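You operate a simulated robot arm through the tools that you are given. There is no shell and no other tool.

You run a simulated robot arm. Do the job below in one go: nothing can be reset, and whatever is moved stays where it is left.

Task
Set marker one by its job card and mark the blue pan.
Fine: size and power dials; shield down for the mark, and leave it down.

The check looks at the end state, three seconds after you hand in, the way a careful person would. Anything else that was tipped, shoved, dropped, spilled or broken makes it a failure.

Robot
A 6-joint arm with a two-finger gripper, fixed in place. Base frame: the origin is on the floor under the middle of its stand, x ahead of it, y to its left, z up. Readings come in mm, rad, newtons and seconds.
With the tool pointing down near the work surface it reaches from about 100 to 700 mm from the base axis. Its first joint turns from -1.152 to 1.152 rad. Payload 2.45 kg.
The tool frame sits at the grasp point between the pads (the TCP): z along the fingers, y along the line on which they close. The tips reach 30 mm beyond it. The gripper opens to 106 mm; its body begins 79 mm behind the TCP.
Orientation is that of the tool frame in the base frame, as a unit quaternion [w, x, y, z]. With the fingers straight down and closing along the base's y, the tool's x points along the base's -x, its y along +y and its z along -z.

Tools
- The arm moves only by the tool nudge_tool. Its arguments are lists of equal length, an entry for each row: "gripper": the finger opening in mm, from 0 to 106; "travel": the shift along the tool's x, y, z in units of 25 mm (1.0 is 25 mm), a list of three; "angular": the turn, a rotation vector about the tool's x, y, z in units of 8 degrees (1.0 is 8 degrees), a list of three. In form: {"gripper": [gripper, ...], "travel": [[tx, ty, tz], ...], "angular": [[ax, ay, az], ...]}. A call has 1 to 20 rows; each row shifts and turns the commanded pose from where the row before left it, along the tool's axes as they then stand. A call with a number of a shift or a turn outside -1 to 1 is refused whole. Rows are played at 5 a second. More than 50 mm and 0.15 rad between two rows, or a gripper value outside its range, and nothing of the call is played. Where a pose cannot be reached the arm comes as near as it can. A force on the tool above 40 N (or 10 N above the force at the start of the call, whichever is more), or a blocked arm, ends the call early, and 0.2 s more pass. Each finger travels about 153 mm/s and halts on what it meets, pressing with about 44 N; the grip force reading is that of the motor and also rises with nothing between the fingers. The clock runs only during rows and for 0.2 s after the last one: add rows that do not move to give the fingers time. It gives the time, the measured TCP pose, the force on the tool (base axes), the opening and the grip force at its end, in the units of the frame above (readings bear some noise), with the torque about the TCP (base axes, N m) and any sound that the robot's microphone picked up.
- Cameras (640 x 400 px; columns grow to the right, rows downward): "scene" is fixed at [75.1, 440.6, 1391.8]; the picture's right is [-0.47, -0.88, 0.00], its down [-0.58, 0.30, -0.76] and it looks along [0.67, -0.35, -0.65] (base axes); focal length 270 px, centre (320, 200). "wrist" rides on the gripper at [76, -2, -106] in the tool frame; the picture's right is [0.02, 1.00, 0.00], its down [-0.78, 0.02, -0.62] and it looks along [-0.62, 0.01, 0.78] (tool axes); focal length 247 px, centre (320, 200). There is no depth. A picture from a camera that has moved, and an enlarged one, comes with that camera's place and axes in the base frame and with its lens.
- get_image(camera): a new picture of that camera. The clock stands still meanwhile.
- zoom(camera, box): a new picture of the part [left, top, right, bottom] of that camera's present view, enlarged. The clock stands still meanwhile.
- close_job(): hands the job in; it is judged then, once.

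Places have to be worked out from the pictures, the camera data and where the tool is seen. Open the gripper and draw the arm clear of the work before you hand the job in, unless the task says otherwise.

The tools are called after ">>>" as name(argument=value, ...) on one line, values as JSON. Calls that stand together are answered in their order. nudge_tool: Moves the arm, as the interface text tells. Its arguments: {"type":"object","properties":{"gripper":{"type":"array","items":{"type":"number"}},"travel":{"type":"array","items":{"type":"array","items":{"type":"number"}}},"angular":{"type":"array","items":{"type":"array","items":{"type":"number"}}}},"required":["gripper","travel","angular"]} The other tools are called the same way: get_image (camera) takes a picture; zoom (camera, box) takes an enlarged picture of a part of a camera's view; close_job () hands the job in.

At the start:

```text
time: 0.0
tool_pos: [372.6, -20.1, 1198.9]
tcp_rot: [0.001, 0.0, 1.0, 0.0]
force: [-0.2, 0.8, 0.0]
wrist_torque: [0.0, 0.0, 0.02]
gripper_width: 106.0
finger_force: 0.1
```

scene: 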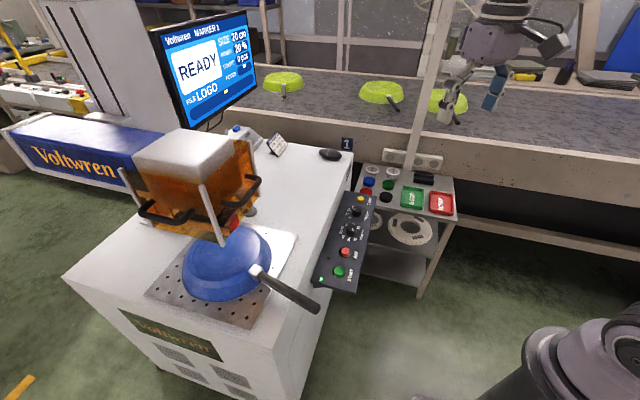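
wrist: 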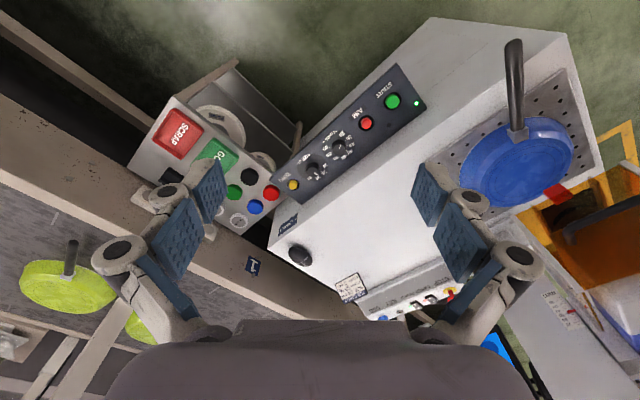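

The pictures show a laser marker with a control panel (dials, ARM, START), a blue pan on the bed, and a raised orange shield. I'll zoom in on the panel, the cards and the monitor to read them.

>>> zoom(camera="scene", box=[300, 180, 400, 300])

>>> zoom(camera="scene", box=[140, 10, 270, 130])

>>> zoom(camera="scene", box=[220, 110, 360, 190])

>>> zoom(camera="wrist", box=[260, 60, 440, 200])

>>> zoom(camera="wrist", box=[260, 220, 480, 340])

```text
3.33 times, centred on (350, 240) of scene
camera zoom: at [75.1, 440.6, 1391.8], right [-0.47, -0.88, 0.0], down [-0.58, 0.3, -0.76], along [0.67, -0.35, -0.65], focal length 900 px, centre (220, 67)
```

zoom: 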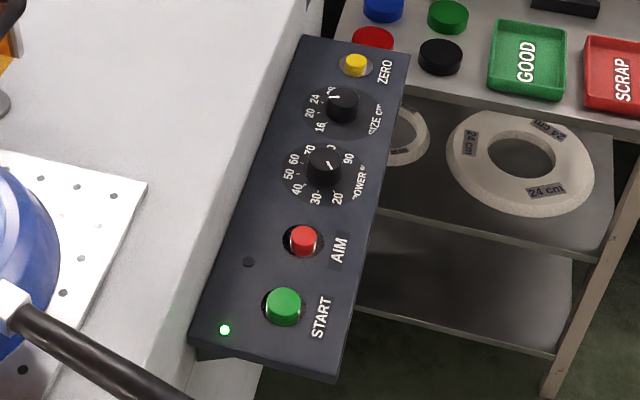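

```text
3.33 times, centred on (205, 70) of scene
camera zoom: at [75.1, 440.6, 1391.8], right [-0.47, -0.88, 0.0], down [-0.58, 0.3, -0.76], along [0.67, -0.35, -0.65], focal length 900 px, centre (703, 633)
```

zoom: 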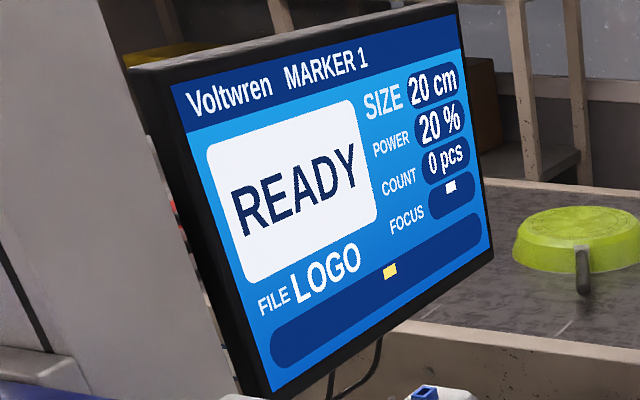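

```text
4.57 times, centred on (290, 150) of scene
camera zoom: at [75.1, 440.6, 1391.8], right [-0.47, -0.88, 0.0], down [-0.58, 0.3, -0.76], along [0.67, -0.35, -0.65], focal length 1234 px, centre (457, 429)
```

zoom: 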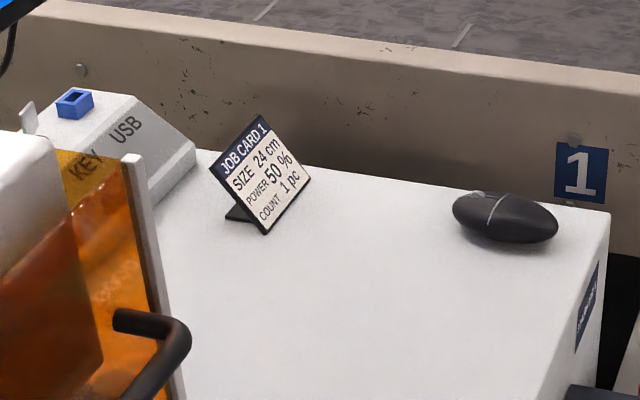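

```text
2.86 times, centred on (350, 130) of wrist
camera zoom: at [296.0, -21.0, 1306.5], right [-0.02, 1.0, 0.0], down [0.78, 0.02, 0.62], along [0.62, 0.01, -0.78], focal length 706 px, centre (234, 400)
```

zoom: 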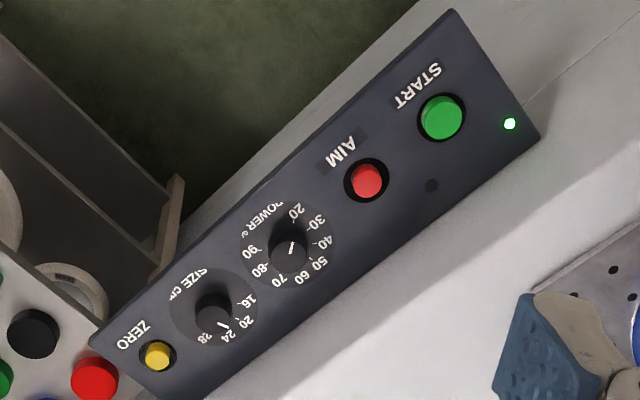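

```text
2.91 times, centred on (370, 280) of wrist
camera zoom: at [296.0, -21.0, 1306.5], right [-0.02, 1.0, 0.0], down [0.78, 0.02, 0.62], along [0.62, 0.01, -0.78], focal length 718 px, centre (174, -33)
```

zoom: 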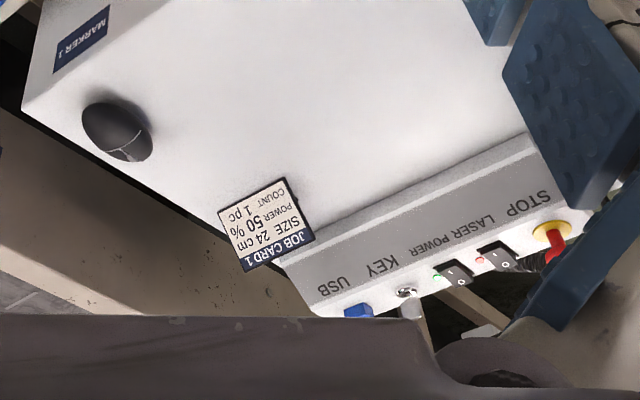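

Job card 1 reads SIZE 24 cm, POWER 50 %, COUNT 1 pc; the screen shows 20 cm / 20 % / 0 pcs. START works out at about (481, 161, 674), and I now look closer at the shield and pan.

>>> zoom(camera="scene", box=[110, 110, 320, 250])

>>> zoom(camera="scene", box=[130, 200, 330, 340])

>>> zoom(camera="wrist", box=[440, 60, 640, 350])

>>> zoom(camera="scene", box=[335, 190, 375, 235])

```text
2.86 times, centred on (215, 180) of scene
camera zoom: at [75.1, 440.6, 1391.8], right [-0.47, -0.88, 0.0], down [-0.58, 0.3, -0.76], along [0.67, -0.35, -0.65], focal length 771 px, centre (620, 257)
```

zoom: 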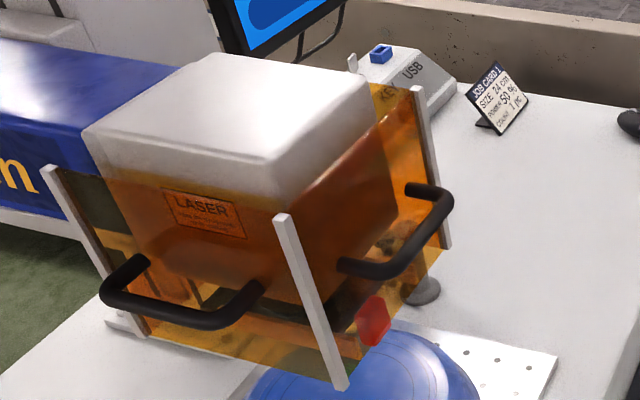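

```text
2.86 times, centred on (230, 270) of scene
camera zoom: at [75.1, 440.6, 1391.8], right [-0.47, -0.88, 0.0], down [-0.58, 0.3, -0.76], along [0.67, -0.35, -0.65], focal length 771 px, centre (577, 0)
```

zoom: 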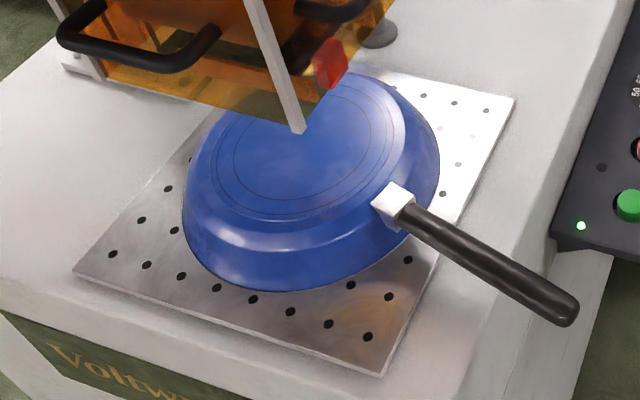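

```text
1.38 times, centred on (540, 205) of wrist
camera zoom: at [296.0, -21.0, 1306.5], right [-0.02, 1.0, 0.0], down [0.78, 0.02, 0.62], along [0.62, 0.01, -0.78], focal length 341 px, centre (17, 193)
```

zoom: 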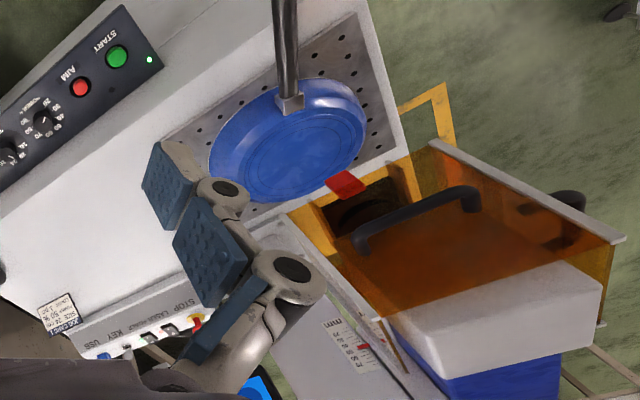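

```text
8.89 times, centred on (355, 212) of scene
camera zoom: at [75.1, 440.6, 1391.8], right [-0.47, -0.88, 0.0], down [-0.58, 0.3, -0.76], along [0.67, -0.35, -0.65], focal length 2399 px, centre (9, 89)
```

zoom: 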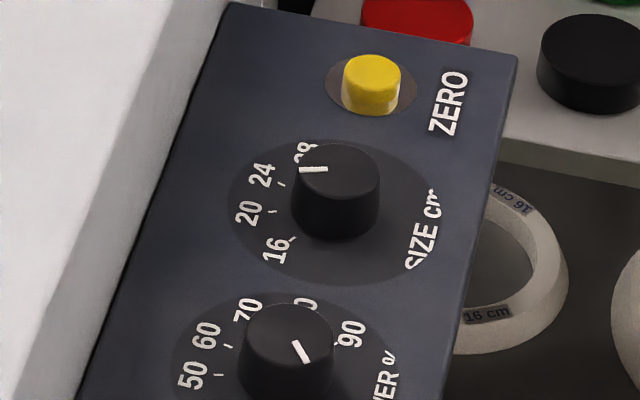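

The panel looks horizontal at z≈665 and turned 45°; the shield hangs raised (bottom z≈969) over the pan centred near (585, 454). I move the tool over the dials for a close look.

>>> nudge_tool(gripper=[106, 106, 106, 106, 106, 106, 106, 106, 106, 106, 106, 106, 106, 106], travel=[[-0.6, 0.15, 0.9], [-0.6, 0.15, 0.9], [-0.6, 0.15, 0.9], [-0.6, 0.15, 0.9], [-0.6, 0.15, 0.9], [-0.6, 0.15, 0.9], [-0.6, 0.15, 0.9], [-0.6, 0.15, 0.9], [-0.6, 0.15, 0.9], [-0.6, 0.15, 0.9], [-0.6, 0.15, 0.9], [-0.6, 0.15, 0.9], [-0.6, 0.15, 0.9], [0, 0, 0]], angular=[[0, 0, 0], [0, 0, 0], [0, 0, 0], [0, 0, 0], [0, 0, 0], [0, 0, 0], [0, 0, 0], [0, 0, 0], [0, 0, 0], [0, 0, 0], [0, 0, 0], [0, 0, 0], [0, 0, 0], [0, 0, 0]])

>>> get_image(camera="wrist")

>>> get_image(camera="scene")

```text
time: 3.0
tool_pos: [565.4, 30.8, 908.1]
tcp_rot: [0.001, -0.001, 1.0, 0.0]
force: [0.1, -0.4, -0.8]
wrist_torque: [-0.02, -0.01, 0.01]
gripper_width: 106.2
finger_force: 0.1
```

```text
taken
camera wrist: at [490.5, 29.0, 1014.9], right [-0.02, 1.0, 0.0], down [0.78, 0.02, 0.62], along [0.62, 0.01, -0.78], focal length 247 px, centre (320, 200)
```

wrist: 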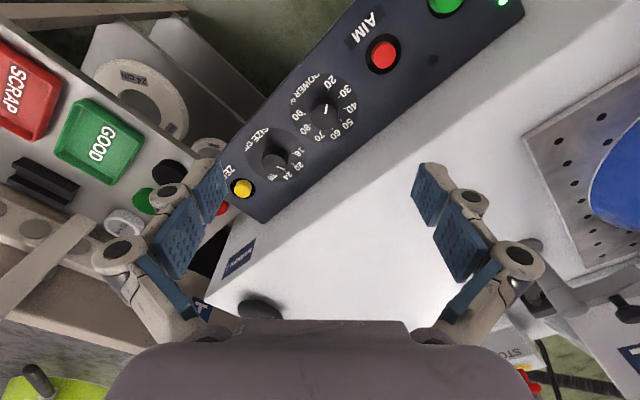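

```text
taken
```

scene: 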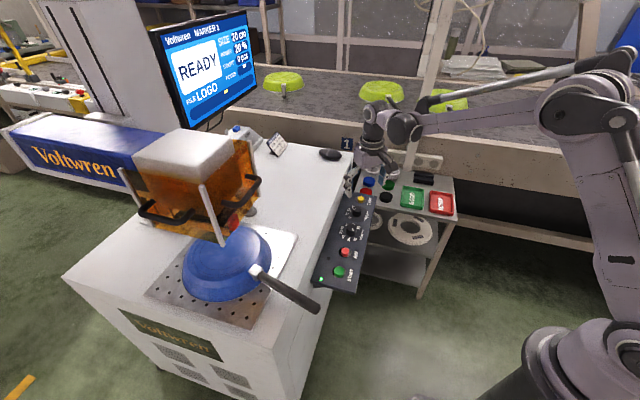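

The arm stays clear of everything and the screen remains visible to the scene camera. I zoom in on the dials from the new wrist view.

>>> zoom(camera="wrist", box=[220, 60, 380, 210])

>>> zoom(camera="wrist", box=[300, 0, 540, 130])

>>> zoom(camera="wrist", box=[500, 220, 640, 400])

```text
2.67 times, centred on (300, 135) of wrist
camera zoom: at [490.5, 29.0, 1014.9], right [-0.02, 1.0, 0.0], down [0.78, 0.02, 0.62], along [0.62, 0.01, -0.78], focal length 659 px, centre (373, 373)
```

zoom: 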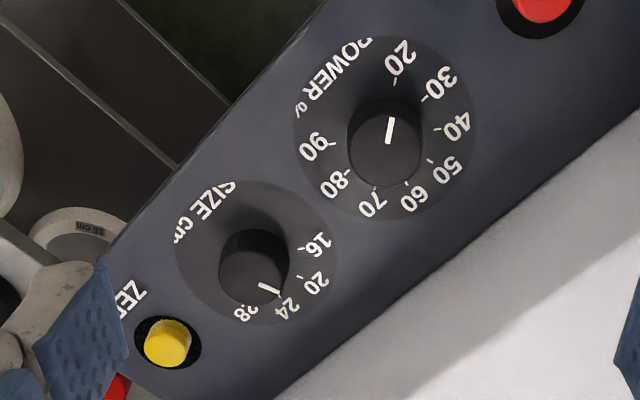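

```text
2.67 times, centred on (420, 65) of wrist
camera zoom: at [490.5, 29.0, 1014.9], right [-0.02, 1.0, 0.0], down [0.78, 0.02, 0.62], along [0.62, 0.01, -0.78], focal length 659 px, centre (53, 560)
```

zoom: 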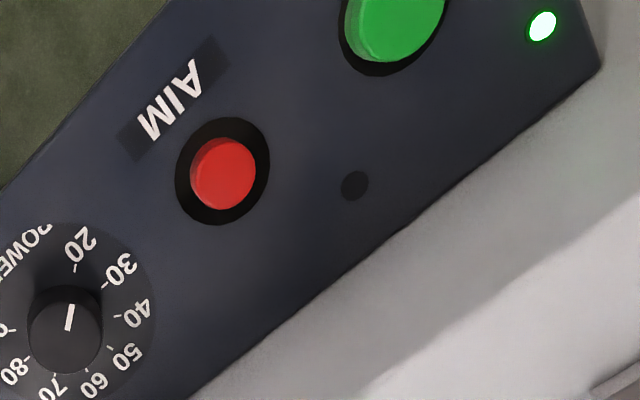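

```text
2.22 times, centred on (570, 310) of wrist
camera zoom: at [490.5, 29.0, 1014.9], right [-0.02, 1.0, 0.0], down [0.78, 0.02, 0.62], along [0.62, 0.01, -0.78], focal length 549 px, centre (-236, -44)
```

zoom: 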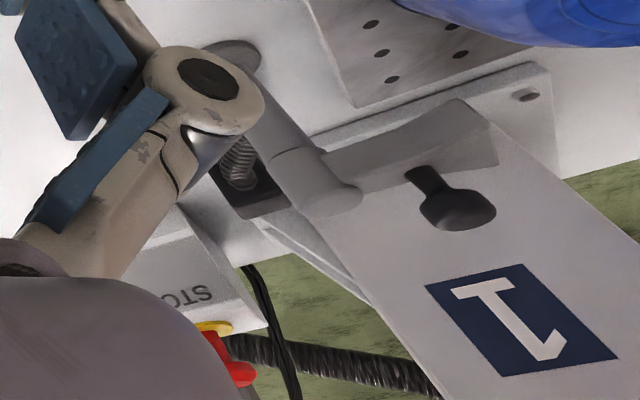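

From this view the POWER dial centre is about (605, 36) and the SIZE dial about (680, -39), with panel z≈660–665 and knob tops about 26 mm higher. I narrow the gripper and move above the SIZE dial, turned −40°, for a precise look.

>>> nudge_tool(gripper=[100, 90, 80, 70, 64, 64, 64, 64, 64, 64, 64, 64], travel=[[-0.917, -0.558, 0.7], [-0.917, -0.558, 0.7], [-0.917, -0.558, 0.7], [-0.917, -0.558, 0.7], [-0.917, -0.558, 0.7], [0, 0, 0], [0, 0, 0], [0, 0, 0], [0, 0, 0], [0, 0, 0], [0, 0, 0], [0, 0, 0]], angular=[[0, 0, 0], [0, 0, 0], [0, 0, 0], [0, 0, 0], [0, 0, 0], [0, 0, -1], [0, 0, -1], [0, 0, -1], [0, 0, -1], [0, 0, -1], [0, 0, 0], [0, 0, 0]])

>>> get_image(camera="wrist")

>>> get_image(camera="scene")

```text
time: 5.6
tool_pos: [682.8, -38.9, 819.9]
tcp_rot: [0.001, -0.343, 0.939, -0.001]
force: [-0.1, 0.3, 0.0]
wrist_torque: [0.0, 0.02, 0.03]
gripper_width: 64.0
finger_force: 0.0
```

```text
taken
camera wrist: at [625.1, -89.9, 926.8], right [-0.66, 0.75, 0.0], down [0.59, 0.52, 0.62], along [0.47, 0.41, -0.78], focal length 247 px, centre (320, 200)
```

wrist: 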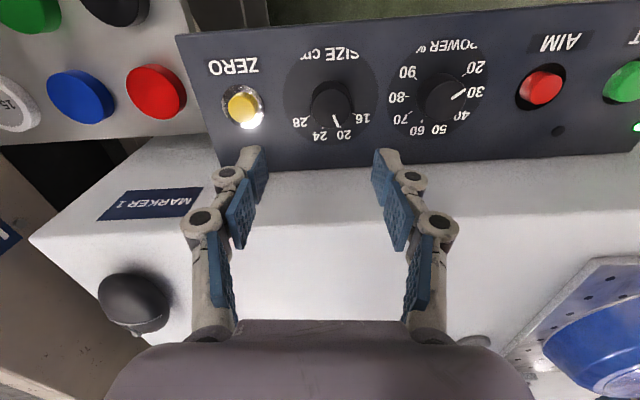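

```text
taken
```

scene: 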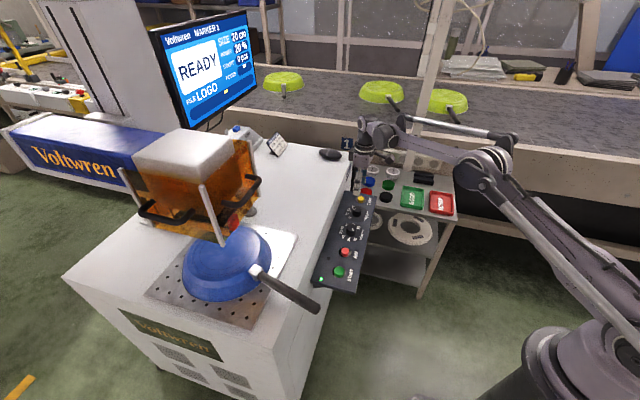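

The dial panel is now seen nearly square-on. I zoom to fix the dial centres.

>>> zoom(camera="wrist", box=[260, 30, 400, 160])

>>> zoom(camera="wrist", box=[370, 20, 510, 150])

```text
3.08 times, centred on (330, 95) of wrist
camera zoom: at [625.1, -89.9, 926.8], right [-0.66, 0.75, 0.0], down [0.59, 0.52, 0.62], along [0.47, 0.41, -0.78], focal length 760 px, centre (289, 523)
```

zoom: 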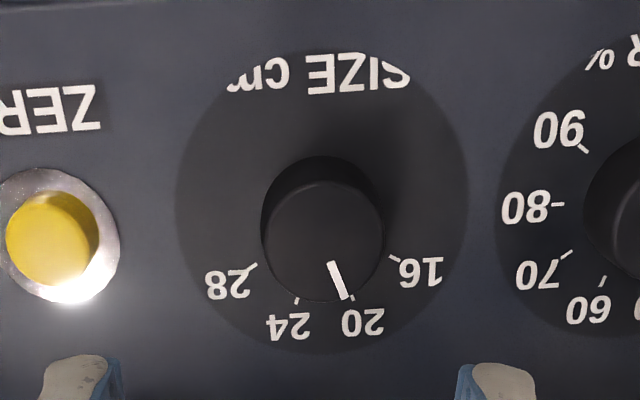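

```text
3.08 times, centred on (440, 85) of wrist
camera zoom: at [625.1, -89.9, 926.8], right [-0.66, 0.75, 0.0], down [0.59, 0.52, 0.62], along [0.47, 0.41, -0.78], focal length 760 px, centre (-49, 554)
```

zoom: 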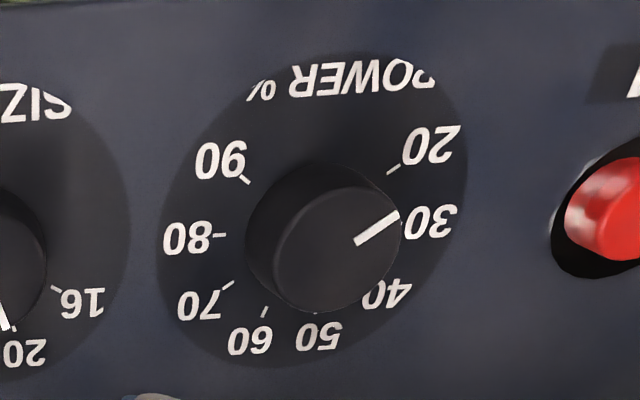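

The knob axis fits at about (677.7, −30.5), top z≈689, with 40° between the 16/20/24/28 marks and the pointer at 20. I centre over it and descend to just above the knob.

>>> nudge_tool(gripper=[64, 64, 64, 64, 64], travel=[[-0.06, 0.388, 0.6], [0, 0, 1.0], [0, 0, 1.0], [0, 0, 0.9], [0, 0, 0]], angular=[[0, 0, 0], [0, 0, 0], [0, 0, 0], [0, 0, 0], [0, 0, 0]])

>>> get_image(camera="wrist")

>>> zoom(camera="scene", box=[300, 130, 420, 250])

```text
time: 6.8
tool_pos: [674.6, -31.6, 734.0]
tcp_rot: [0.002, -0.342, 0.94, 0.0]
force: [0.7, 0.5, 0.4]
wrist_torque: [-0.02, 0.01, -0.02]
gripper_width: 63.8
finger_force: 0.0
out of reach, approached as far as the arm can: row 4
```

```text
taken
camera wrist: at [617.6, -81.8, 840.5], right [-0.66, 0.75, 0.0], down [0.59, 0.52, 0.62], along [0.47, 0.41, -0.78], focal length 247 px, centre (320, 200)
```

wrist: 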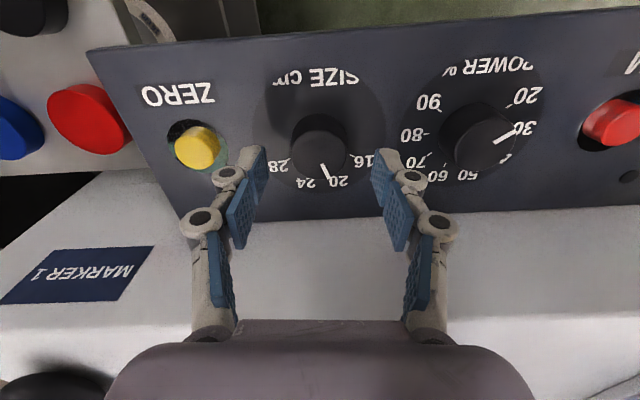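

```text
3.33 times, centred on (360, 190) of scene
camera zoom: at [75.0, 440.6, 1391.8], right [-0.47, -0.88, 0.0], down [-0.58, 0.3, -0.76], along [0.67, -0.35, -0.65], focal length 900 px, centre (187, 233)
```

zoom: 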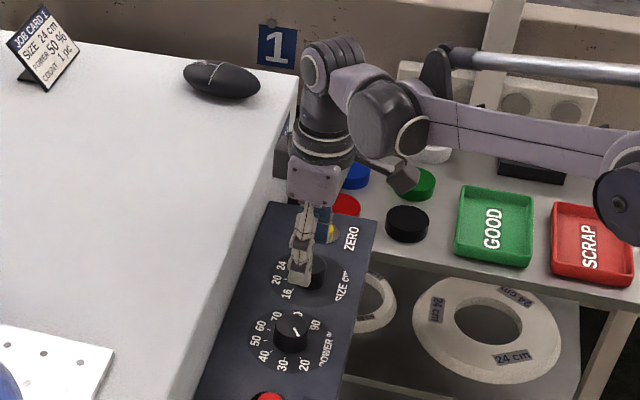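

The arm hit its reach limit straight down at this radius, so I need to lean the fingers outward. I raise a little, turn to yaw −20° and tilt 14° about the closing axis so the fingers lean away from the base.

>>> nudge_tool(gripper=[64, 64, 64, 64, 64, 64, 64, 64], travel=[[0, 0, -1], [0, 0, -0.6], [0, 0, 0], [0, 0, 0], [0, 0, 0], [0, 0, 0], [0, 0, 0], [0, 0, 0]], angular=[[0, 0, 0], [0, 0, 0], [0, 0, 0.833], [0, 0, 0.833], [0, 0, 0.833], [0, -0.875, 0], [0, -0.875, 0], [0, 0, 0]])

>>> get_image(camera="wrist")

```text
time: 8.6
tool_pos: [672.7, -31.9, 773.9]
tcp_rot: [0.122, -0.173, 0.977, 0.021]
force: [0.1, 0.3, -0.4]
wrist_torque: [-0.01, 0.03, -0.01]
gripper_width: 63.9
finger_force: 0.1
```

```text
taken
camera wrist: at [580.8, -66.0, 859.2], right [-0.36, 0.93, -0.01], down [0.56, 0.22, 0.79], along [0.74, 0.28, -0.61], focal length 247 px, centre (320, 200)
```

wrist: 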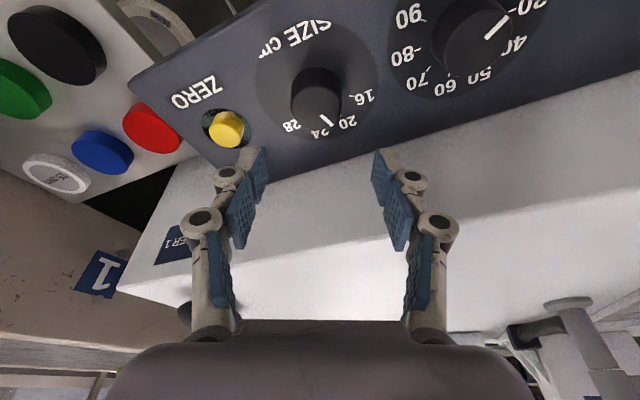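

The tilt worked (tool z leans 14° outward). I zoom on the SIZE knob to re-fix its centre before descending.

>>> zoom(camera="wrist", box=[240, 10, 400, 160])

```text
2.67 times, centred on (320, 85) of wrist
camera zoom: at [580.8, -66.0, 859.2], right [-0.36, 0.93, -0.01], down [0.56, 0.22, 0.79], along [0.74, 0.28, -0.61], focal length 659 px, centre (320, 507)
```

zoom: 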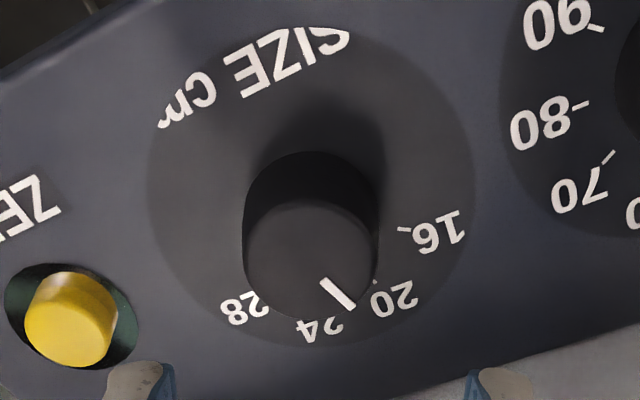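

Triangulating three views puts the knob top at about (675, −33.5, 700), so the panel is near z≈673. I go down most of the way, stopping with the tips just above the knob top, and look again.

>>> nudge_tool(gripper=[64, 64, 64], travel=[[0.256, -0.031, 0.82], [0.25, -0.06, 0.78], [0, 0, 0]], angular=[[0, 0, 0], [0, 0, 0], [0, 0, 0]])

>>> get_image(camera="wrist")

>>> zoom(camera="scene", box=[310, 150, 400, 240])

```text
time: 9.4
tool_pos: [671.9, -34.4, 731.9]
tcp_rot: [0.121, -0.172, 0.977, 0.021]
force: [0.4, 0.1, -0.8]
wrist_torque: [0.0, 0.0, 0.03]
gripper_width: 63.9
finger_force: 0.1
```

```text
taken
camera wrist: at [579.7, -69.3, 816.7], right [-0.36, 0.93, -0.01], down [0.57, 0.22, 0.79], along [0.74, 0.28, -0.61], focal length 247 px, centre (320, 200)
```

wrist: 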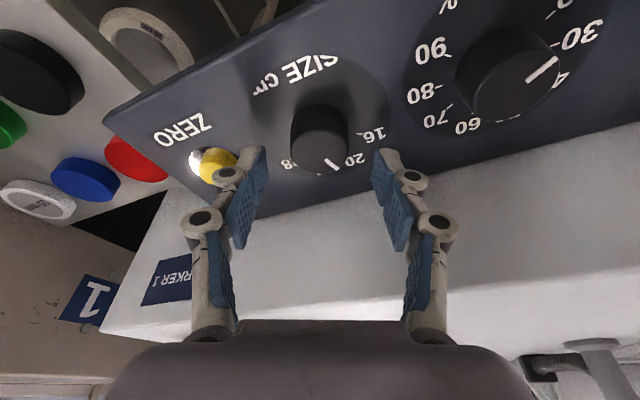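

```text
4.44 times, centred on (355, 195) of scene
camera zoom: at [75.1, 440.6, 1391.8], right [-0.47, -0.88, 0.0], down [-0.58, 0.3, -0.76], along [0.67, -0.35, -0.65], focal length 1200 px, centre (164, 222)
```

zoom: 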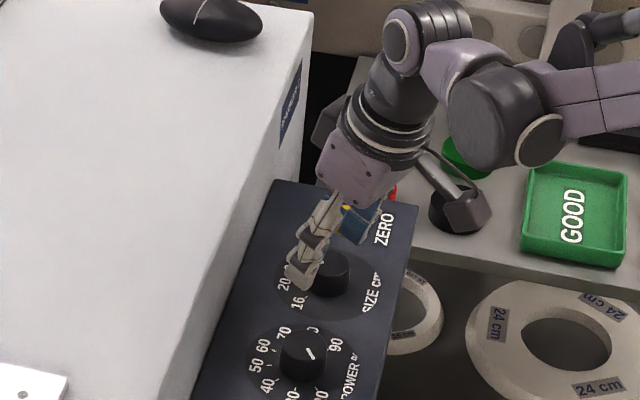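

The tips look nearly lined up with the knob. I zoom once more to check the centring before lowering onto it.

>>> zoom(camera="wrist", box=[240, 80, 400, 230])

```text
2.67 times, centred on (320, 155) of wrist
camera zoom: at [579.7, -69.3, 816.7], right [-0.36, 0.93, -0.01], down [0.57, 0.22, 0.79], along [0.74, 0.28, -0.61], focal length 659 px, centre (320, 320)
```

zoom: 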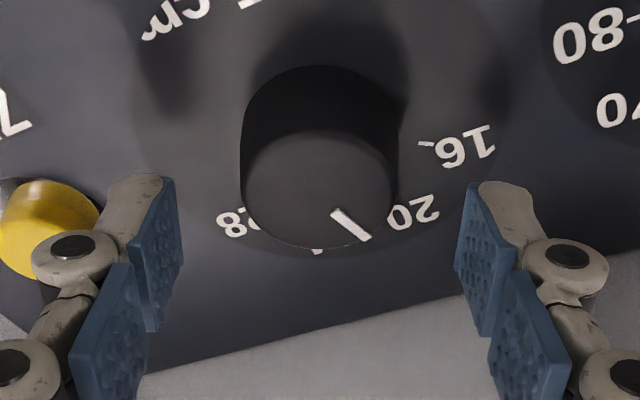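

The knob is centred between the fingers. I lower so the tips stop about 7 mm above the panel, then close on the knob.

>>> nudge_tool(gripper=[64, 64, 64, 50, 40, 34, 28, 28], travel=[[0.129, -0.01, 0.4], [0.128, -0.01, 0.397], [0, 0, 0], [0, 0, 0], [0, 0, 0], [0, 0, 0], [0, 0, 0], [0, 0, 0]], angular=[[0, 0, 0], [0, 0, 0], [0, 0, 0], [0, 0, 0], [0, 0, 0], [0, 0, 0], [0, 0, 0], [0, 0, 0]])

>>> zoom(camera="wrist", box=[240, 80, 400, 230])

>>> zoom(camera="scene", box=[140, 10, 270, 130])

```text
time: 11.2
tool_pos: [670.5, -35.2, 711.3]
tcp_rot: [0.12, -0.173, 0.977, 0.022]
force: [-3.4, 4.2, 13.1]
wrist_torque: [0.07, 0.4, 0.04]
gripper_width: 36.9
finger_force: 45.0
```

```text
2.67 times, centred on (320, 155) of wrist
camera zoom: at [578.7, -70.3, 796.6], right [-0.36, 0.93, 0.0], down [0.57, 0.22, 0.79], along [0.74, 0.29, -0.61], focal length 659 px, centre (320, 320)
```

zoom: 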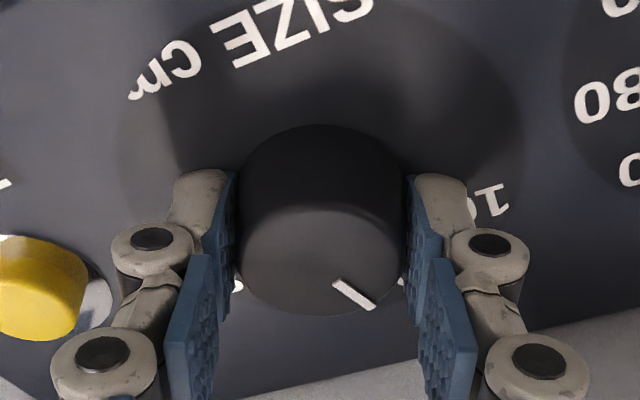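

```text
3.33 times, centred on (205, 70) of scene
camera zoom: at [74.7, 440.8, 1391.8], right [-0.47, -0.88, 0.0], down [-0.58, 0.3, -0.76], along [0.67, -0.35, -0.65], focal length 900 px, centre (703, 633)
```

zoom: 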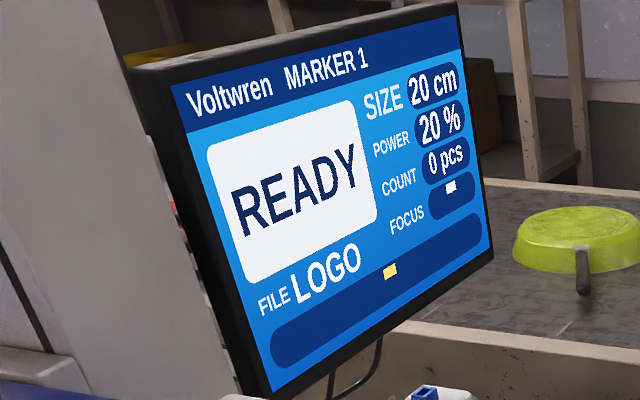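

The grip holds at 36.9 mm, with a mild 13 N upward force. I turn clockwise about the vertical in small rows, 20° first, and check the screen.

>>> nudge_tool(gripper=[28, 28, 28, 28, 28, 28], travel=[[0, 0.015, -0.02], [0, 0.015, -0.02], [0, 0.015, 0], [0, 0.015, 0], [0, 0.015, 0], [0, 0, 0]], angular=[[0.1225, 0, 0.4845], [0.1225, 0, 0.4845], [0.1225, 0, 0.4845], [0.1225, 0, 0.4845], [0.1225, 0, 0.4845], [0, 0, 0]])

>>> zoom(camera="wrist", box=[240, 80, 400, 230])

>>> zoom(camera="scene", box=[140, 10, 270, 130])

```text
time: 12.6
tool_pos: [671.0, -34.4, 712.6]
tcp_rot: [0.123, 0.001, 0.992, -0.001]
force: [9.4, -0.8, -24.4]
wrist_torque: [-0.03, -0.55, 0.01]
gripper_width: 36.8
finger_force: 45.1
```

```text
2.67 times, centred on (320, 155) of wrist
camera zoom: at [571.8, -34.8, 796.7], right [-0.02, 1.0, -0.01], down [0.61, 0.02, 0.79], along [0.79, 0.01, -0.61], focal length 659 px, centre (320, 320)
```

zoom: 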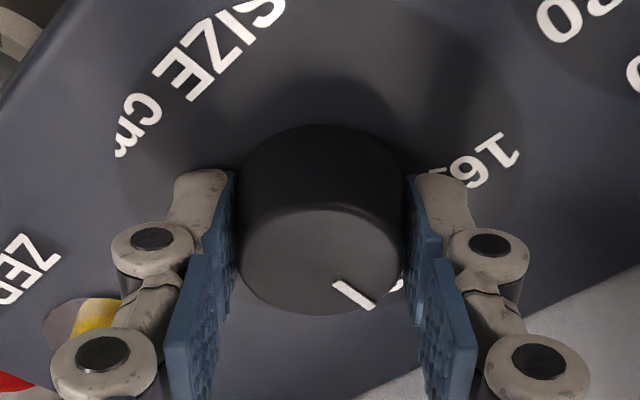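

```text
3.33 times, centred on (205, 70) of scene
camera zoom: at [75.7, 440.6, 1391.8], right [-0.47, -0.88, 0.0], down [-0.58, 0.3, -0.76], along [0.67, -0.35, -0.65], focal length 900 px, centre (703, 633)
```

zoom: 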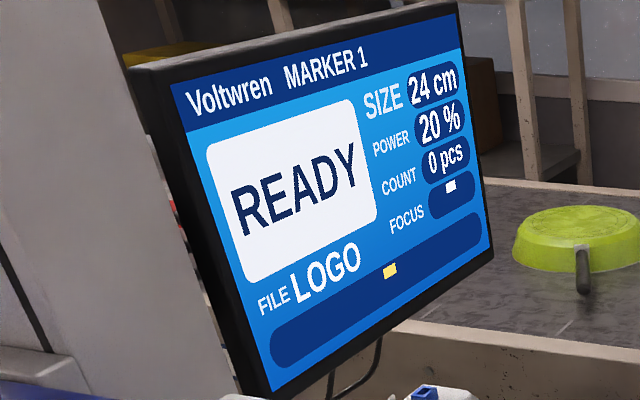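

The knob follows the grip and the screen already shows 24 cm; the pointer still needs the other half to sit on the 24 mark. I ease 0.6 mm down to relieve the pull and turn the remaining 20°.

>>> nudge_tool(gripper=[28, 28, 28, 28, 28, 28, 28], travel=[[0, 0, 0.022], [0, 0.015, 0], [0, 0.015, 0], [0, 0.015, 0], [0, 0.015, 0], [0, 0.015, 0], [0, 0, 0]], angular=[[0, 0, 0], [0.1225, 0, 0.4845], [0.1225, 0, 0.4845], [0.1225, 0, 0.4845], [0.1225, 0, 0.4845], [0.1225, 0, 0.4845], [0, 0, 0]])

>>> zoom(camera="wrist", box=[240, 80, 400, 230])

>>> zoom(camera="scene", box=[140, 10, 270, 130])

```text
time: 14.2
tool_pos: [671.4, -34.1, 711.4]
tcp_rot: [0.121, 0.173, 0.977, -0.023]
force: [8.8, -11.5, -4.6]
wrist_torque: [-0.03, 0.12, -0.03]
gripper_width: 36.8
finger_force: 44.8
```

```text
2.67 times, centred on (320, 155) of wrist
camera zoom: at [577.5, 0.6, 796.8], right [0.32, 0.95, -0.01], down [0.58, -0.19, 0.79], along [0.75, -0.26, -0.61], focal length 659 px, centre (320, 320)
```

zoom: 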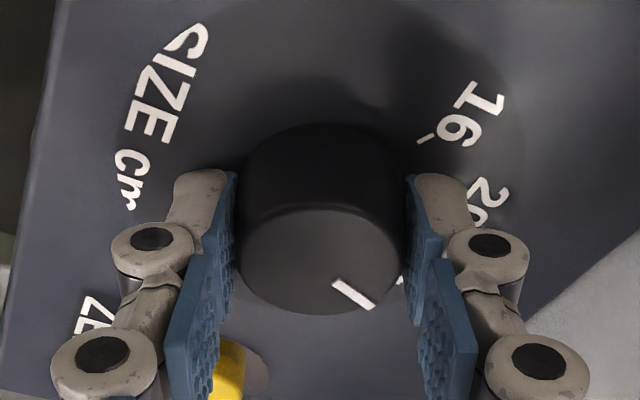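

```text
3.33 times, centred on (205, 70) of scene
camera zoom: at [75.3, 440.4, 1391.9], right [-0.47, -0.88, 0.0], down [-0.58, 0.3, -0.76], along [0.67, -0.35, -0.65], focal length 900 px, centre (703, 633)
```

zoom: 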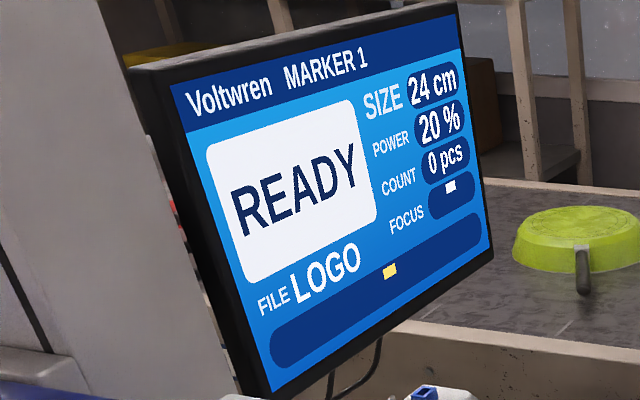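

The pointer has turned the full 40°, and the screen reads 24 cm. I open the fingers and withdraw along the tool axis.

>>> nudge_tool(gripper=[44, 52, 56, 56, 56, 56, 56], travel=[[0, 0, 0], [0, 0, 0], [0, 0, 0], [0, 0, -0.8], [0, 0, -1], [0, 0, -1], [0, 0, 0]], angular=[[0, 0, 0], [0, 0, 0], [0, 0, 0], [0, 0, 0], [0, 0, 0], [0, 0, 0], [0, 0, 0]])

>>> get_image(camera="wrist")

>>> zoom(camera="scene", box=[310, 150, 400, 240])

```text
time: 15.8
tool_pos: [654.0, -26.7, 780.3]
tcp_rot: [0.121, 0.173, 0.977, -0.023]
force: [-0.6, 0.8, -0.2]
wrist_torque: [0.0, -0.01, -0.03]
gripper_width: 56.2
finger_force: 0.0
```

```text
taken
camera wrist: at [560.4, 6.9, 865.1], right [0.32, 0.95, -0.01], down [0.58, -0.19, 0.79], along [0.75, -0.26, -0.61], focal length 247 px, centre (320, 200)
```

wrist: 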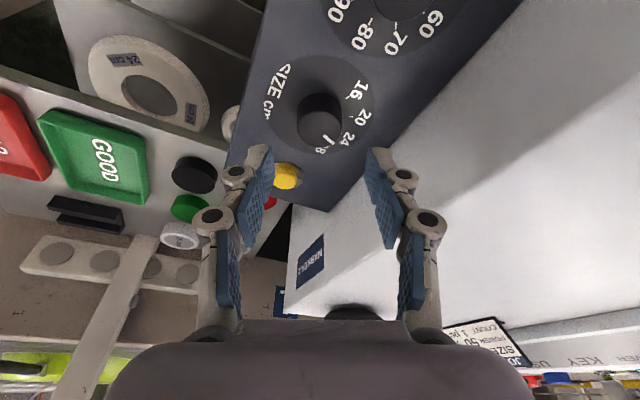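

```text
4.44 times, centred on (355, 195) of scene
camera zoom: at [75.1, 440.6, 1391.8], right [-0.47, -0.88, 0.0], down [-0.58, 0.3, -0.76], along [0.67, -0.35, -0.65], focal length 1200 px, centre (164, 222)
```

zoom: 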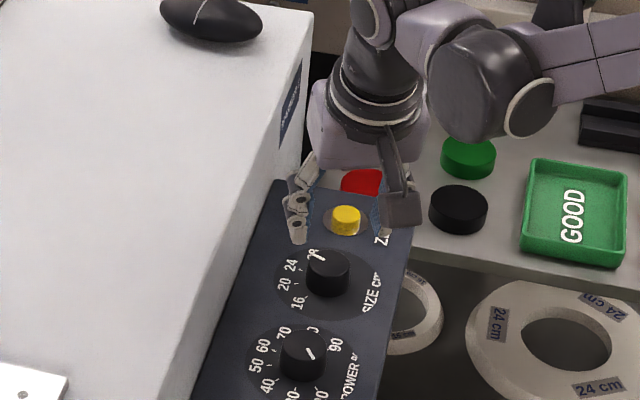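

I check where the SIZE pointer really sits, and the screen reading.

>>> zoom(camera="wrist", box=[250, 40, 400, 170])

>>> zoom(camera="scene", box=[335, 190, 375, 235])

>>> zoom(camera="scene", box=[140, 10, 270, 130])

```text
3.08 times, centred on (325, 105) of wrist
camera zoom: at [560.4, 6.9, 865.1], right [0.32, 0.95, -0.01], down [0.58, -0.19, 0.79], along [0.75, -0.26, -0.61], focal length 760 px, centre (305, 492)
```

zoom: 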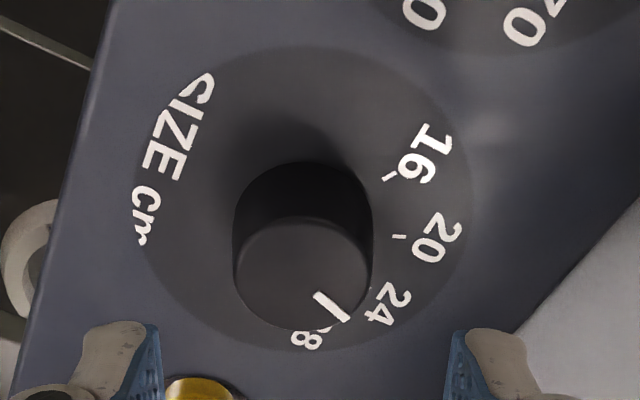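

```text
8.89 times, centred on (355, 212) of scene
camera zoom: at [75.1, 440.6, 1391.8], right [-0.47, -0.88, 0.0], down [-0.58, 0.3, -0.76], along [0.67, -0.35, -0.65], focal length 2399 px, centre (9, 89)
```

zoom: 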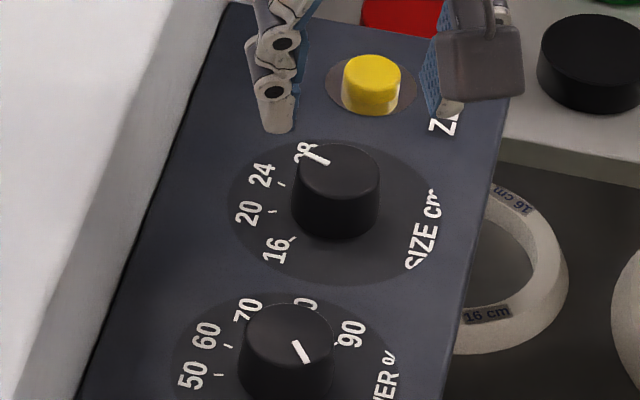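

```text
3.33 times, centred on (205, 70) of scene
camera zoom: at [75.1, 440.6, 1391.8], right [-0.47, -0.88, 0.0], down [-0.58, 0.3, -0.76], along [0.67, -0.35, -0.65], focal length 900 px, centre (703, 633)
```

zoom: 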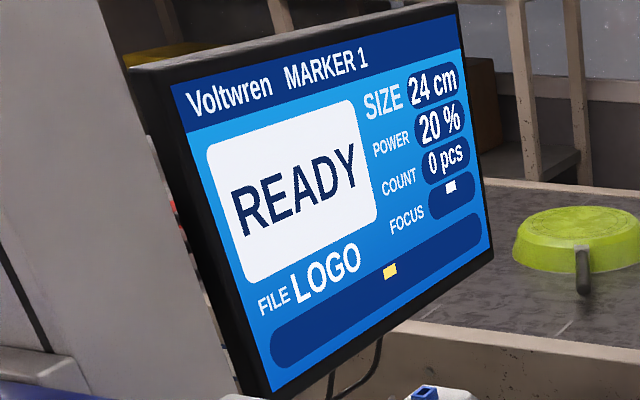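

The SIZE pointer sits on 24 (about 21–27° against the 24 tick near 21–25°). Next is the POWER dial: I untilt, move above it at about (605, 36), and yaw to −97° so that the whole 103° clockwise turn fits without pointing a finger at the table.

>>> nudge_tool(gripper=[60, 60, 60, 60, 60, 60, 60, 60, 60, 60, 60, 60, 60, 60, 60, 60, 60, 60, 60, 60], travel=[[0, 0, -0.8], [0, 0, -0.8], [0.9, 0.567, 0], [0.9, 0.567, 0], [0.9, 0.567, 0], [0, 0, 0], [0, 0, 0], [0, 0, 0], [0, 0, 0], [0, 0, 0], [0, 0, 0], [0, 0, 0], [0, 0, 0], [0, 0, 0], [0, 0, 0], [0, 0, 0], [0, 0, 0], [0, 0, 0], [0, 0, 0], [0, 0, 0]], angular=[[0, 0.875, 0], [0, 0.875, 0], [0, 0, 0], [0, 0, 0], [0, 0, 0], [0, 0, -0.98], [0, 0, -0.98], [0, 0, -0.98], [0, 0, -0.98], [0, 0, -0.98], [0, 0, -0.98], [0, 0, -0.98], [0, 0, -0.98], [0, 0, -0.98], [0, 0, -0.98], [0, 0, -0.98], [0, 0, -0.98], [0, 0, -0.98], [0, 0, -0.98], [0, 0, -0.98]])

>>> get_image(camera="wrist")

>>> get_image(camera="scene")

```text
time: 20.0
tool_pos: [599.2, 40.3, 819.2]
tcp_rot: [0.0, 0.754, -0.657, 0.001]
force: [1.4, -0.5, -0.1]
wrist_torque: [0.03, -0.02, -0.01]
gripper_width: 60.1
finger_force: 0.1
```

```text
taken
camera wrist: at [612.2, -34.6, 925.7], right [-0.99, -0.16, 0.0], down [-0.12, 0.77, 0.62], along [-0.1, 0.61, -0.78], focal length 247 px, centre (320, 200)
```

wrist: 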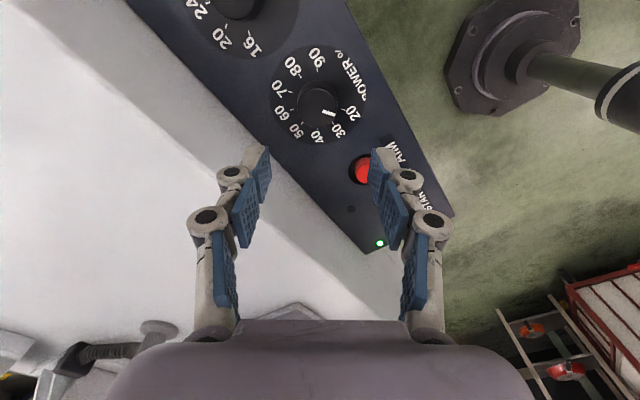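

```text
taken
```

scene: 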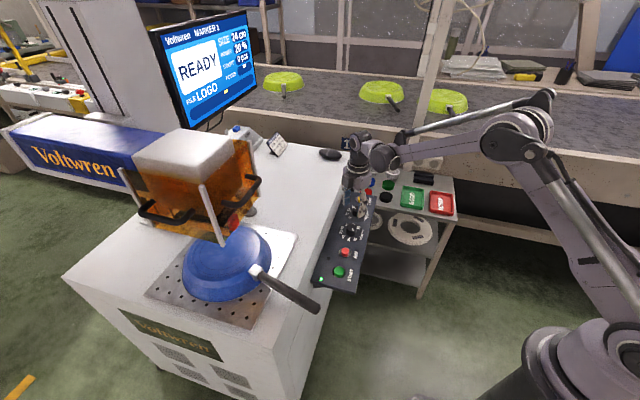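

Yaw is now −98°, with the arm clear of everything. I zoom in on the POWER dial to fix its centre.

>>> zoom(camera="wrist", box=[250, 30, 390, 160])

```text
3.08 times, centred on (320, 95) of wrist
camera zoom: at [612.2, -34.6, 925.7], right [-0.99, -0.16, 0.0], down [-0.12, 0.77, 0.62], along [-0.1, 0.61, -0.78], focal length 760 px, centre (320, 523)
```

zoom: 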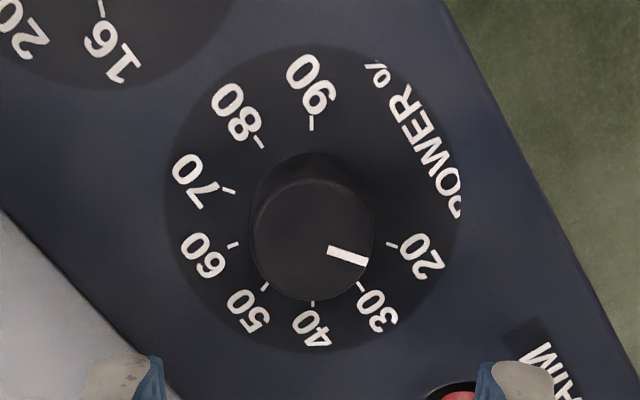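

The tick fit gives 36° per 10 %, so 20→50 % needs 108° clockwise; the axis is at about (602.7, 41). I descend vertically onto the knob and close.

>>> nudge_tool(gripper=[60, 60, 60, 60, 60, 60, 60, 50, 42, 34, 28, 28], travel=[[0, -0.13, 0.9], [0, 0, 0.9], [0, 0, 0.9], [0, 0, 0.8], [0, 0, 0.5], [0, 0, 0.36], [0, 0, 0], [0, 0, 0], [0, 0, 0], [0, 0, 0], [0, 0, 0], [0, 0, 0]], angular=[[0, 0, 0], [0, 0, 0], [0, 0, 0], [0, 0, 0], [0, 0, 0], [0, 0, 0], [0, 0, 0], [0, 0, 0], [0, 0, 0], [0, 0, 0], [0, 0, 0], [0, 0, 0]])

>>> zoom(camera="wrist", box=[240, 80, 400, 230])

>>> zoom(camera="scene", box=[310, 150, 400, 240])

```text
time: 22.6
tool_pos: [602.5, 41.0, 709.5]
tcp_rot: [0.001, 0.752, -0.659, 0.0]
force: [-12.1, -0.7, 4.3]
wrist_torque: [-0.08, 0.38, -0.11]
gripper_width: 36.9
finger_force: 44.7
```

```text
2.67 times, centred on (320, 155) of wrist
camera zoom: at [614.9, -33.7, 816.8], right [-0.99, -0.15, 0.0], down [-0.12, 0.78, 0.62], along [-0.1, 0.61, -0.78], focal length 659 px, centre (320, 320)
```

zoom: 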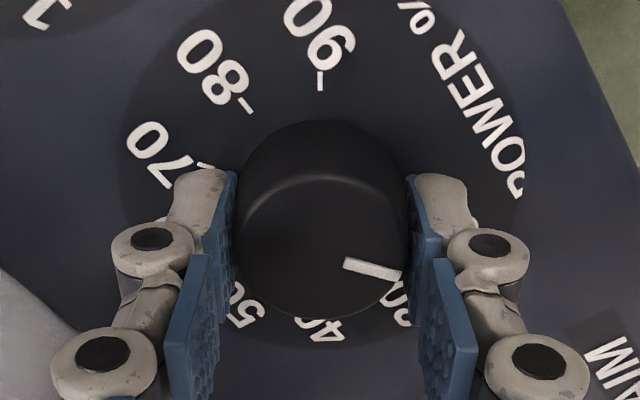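

```text
4.44 times, centred on (355, 195) of scene
camera zoom: at [74.8, 440.6, 1391.9], right [-0.47, -0.88, 0.0], down [-0.58, 0.3, -0.76], along [0.67, -0.35, -0.65], focal length 1200 px, centre (164, 222)
```

zoom: 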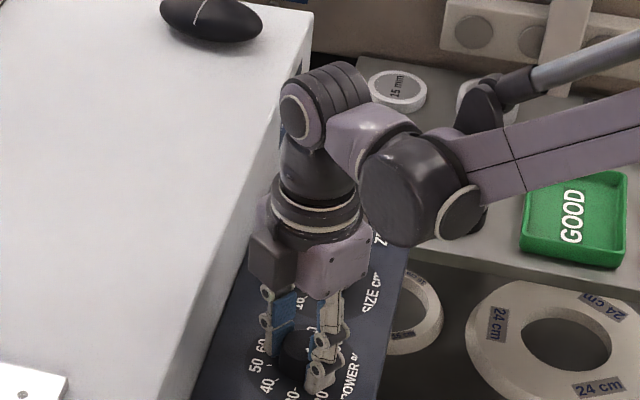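

The POWER knob is gripped at 36.9 mm, well centred. I turn clockwise the first 54° and check.

>>> nudge_tool(gripper=[28, 28, 28, 28, 28, 28, 28, 28, 28, 28], travel=[[0, 0, 0], [0, 0, 0], [0, 0, 0], [0, 0, 0], [0, 0, 0], [0, 0, 0], [0, 0, 0], [0, 0, 0], [0, 0, 0], [0, 0, 0]], angular=[[0, 0, 0.75], [0, 0, 0.75], [0, 0, 0.75], [0, 0, 0.75], [0, 0, 0.75], [0, 0, 0.75], [0, 0, 0.75], [0, 0, 0.75], [0, 0, 0.75], [0, 0, 0]])

>>> zoom(camera="wrist", box=[240, 80, 400, 230])

>>> zoom(camera="scene", box=[140, 10, 270, 130])

```text
time: 24.8
tool_pos: [604.5, 39.8, 710.5]
tcp_rot: [0.003, -0.371, 0.929, -0.003]
force: [24.9, -0.6, 10.8]
wrist_torque: [-0.35, -0.02, 0.08]
gripper_width: 37.3
finger_force: 44.9
```

```text
2.67 times, centred on (320, 155) of wrist
camera zoom: at [550.6, -13.6, 816.5], right [-0.7, 0.71, -0.01], down [0.55, 0.55, 0.63], along [0.45, 0.44, -0.78], focal length 659 px, centre (320, 320)
```

zoom: 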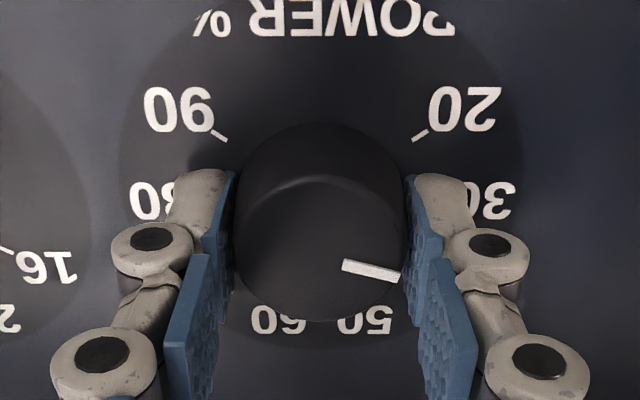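

```text
3.33 times, centred on (205, 70) of scene
camera zoom: at [75.3, 440.6, 1391.8], right [-0.47, -0.88, 0.0], down [-0.58, 0.3, -0.76], along [0.67, -0.35, -0.65], focal length 900 px, centre (703, 633)
```

zoom: 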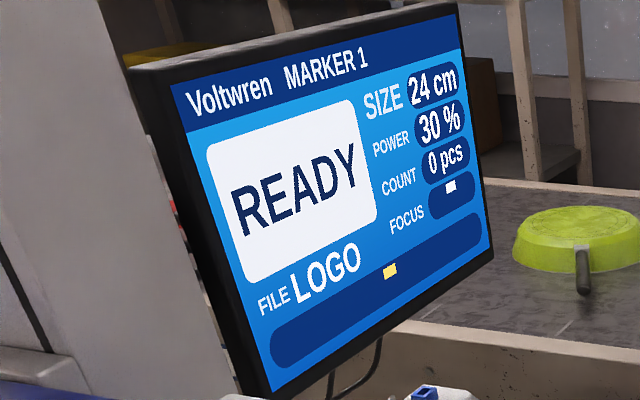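

Turned 54° so far and the display reads 30 %, on its way. There is a 25 N sideways push toward +x, so I shift 1.7 mm toward the true axis first and turn another 24°.

>>> nudge_tool(gripper=[28, 28, 28, 28, 28, 28, 28], travel=[[-0.021, -0.065, 0.0], [0, 0, 0], [0, 0, 0], [0, 0, 0], [0, 0, 0], [0, 0, 0], [0, 0, 0]], angular=[[0, 0, 0], [0, 0, 0], [0, 0, 0.75], [0, 0, 0.75], [0, 0, 0.75], [0, 0, 0.75], [0, 0, 0]])

>>> zoom(camera="scene", box=[140, 10, 270, 130])

```text
time: 26.4
tool_pos: [606.1, 38.1, 709.8]
tcp_rot: [0.003, -0.169, 0.986, -0.003]
force: [16.8, -8.0, 12.4]
wrist_torque: [-0.39, -0.41, 0.0]
gripper_width: 36.7
finger_force: 44.7
```

```text
3.33 times, centred on (205, 70) of scene
camera zoom: at [75.1, 440.5, 1391.9], right [-0.47, -0.88, 0.0], down [-0.58, 0.3, -0.76], along [0.67, -0.35, -0.65], focal length 900 px, centre (703, 633)
```

zoom: 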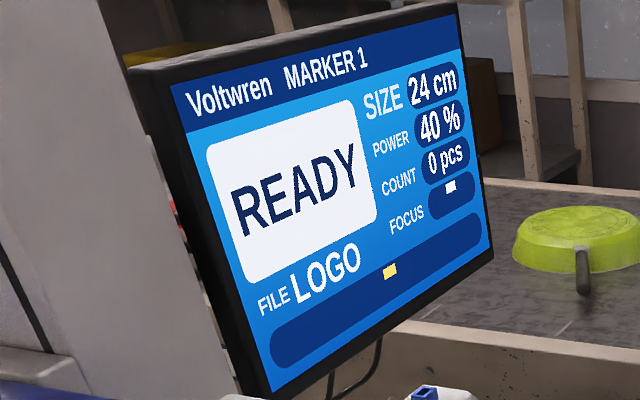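

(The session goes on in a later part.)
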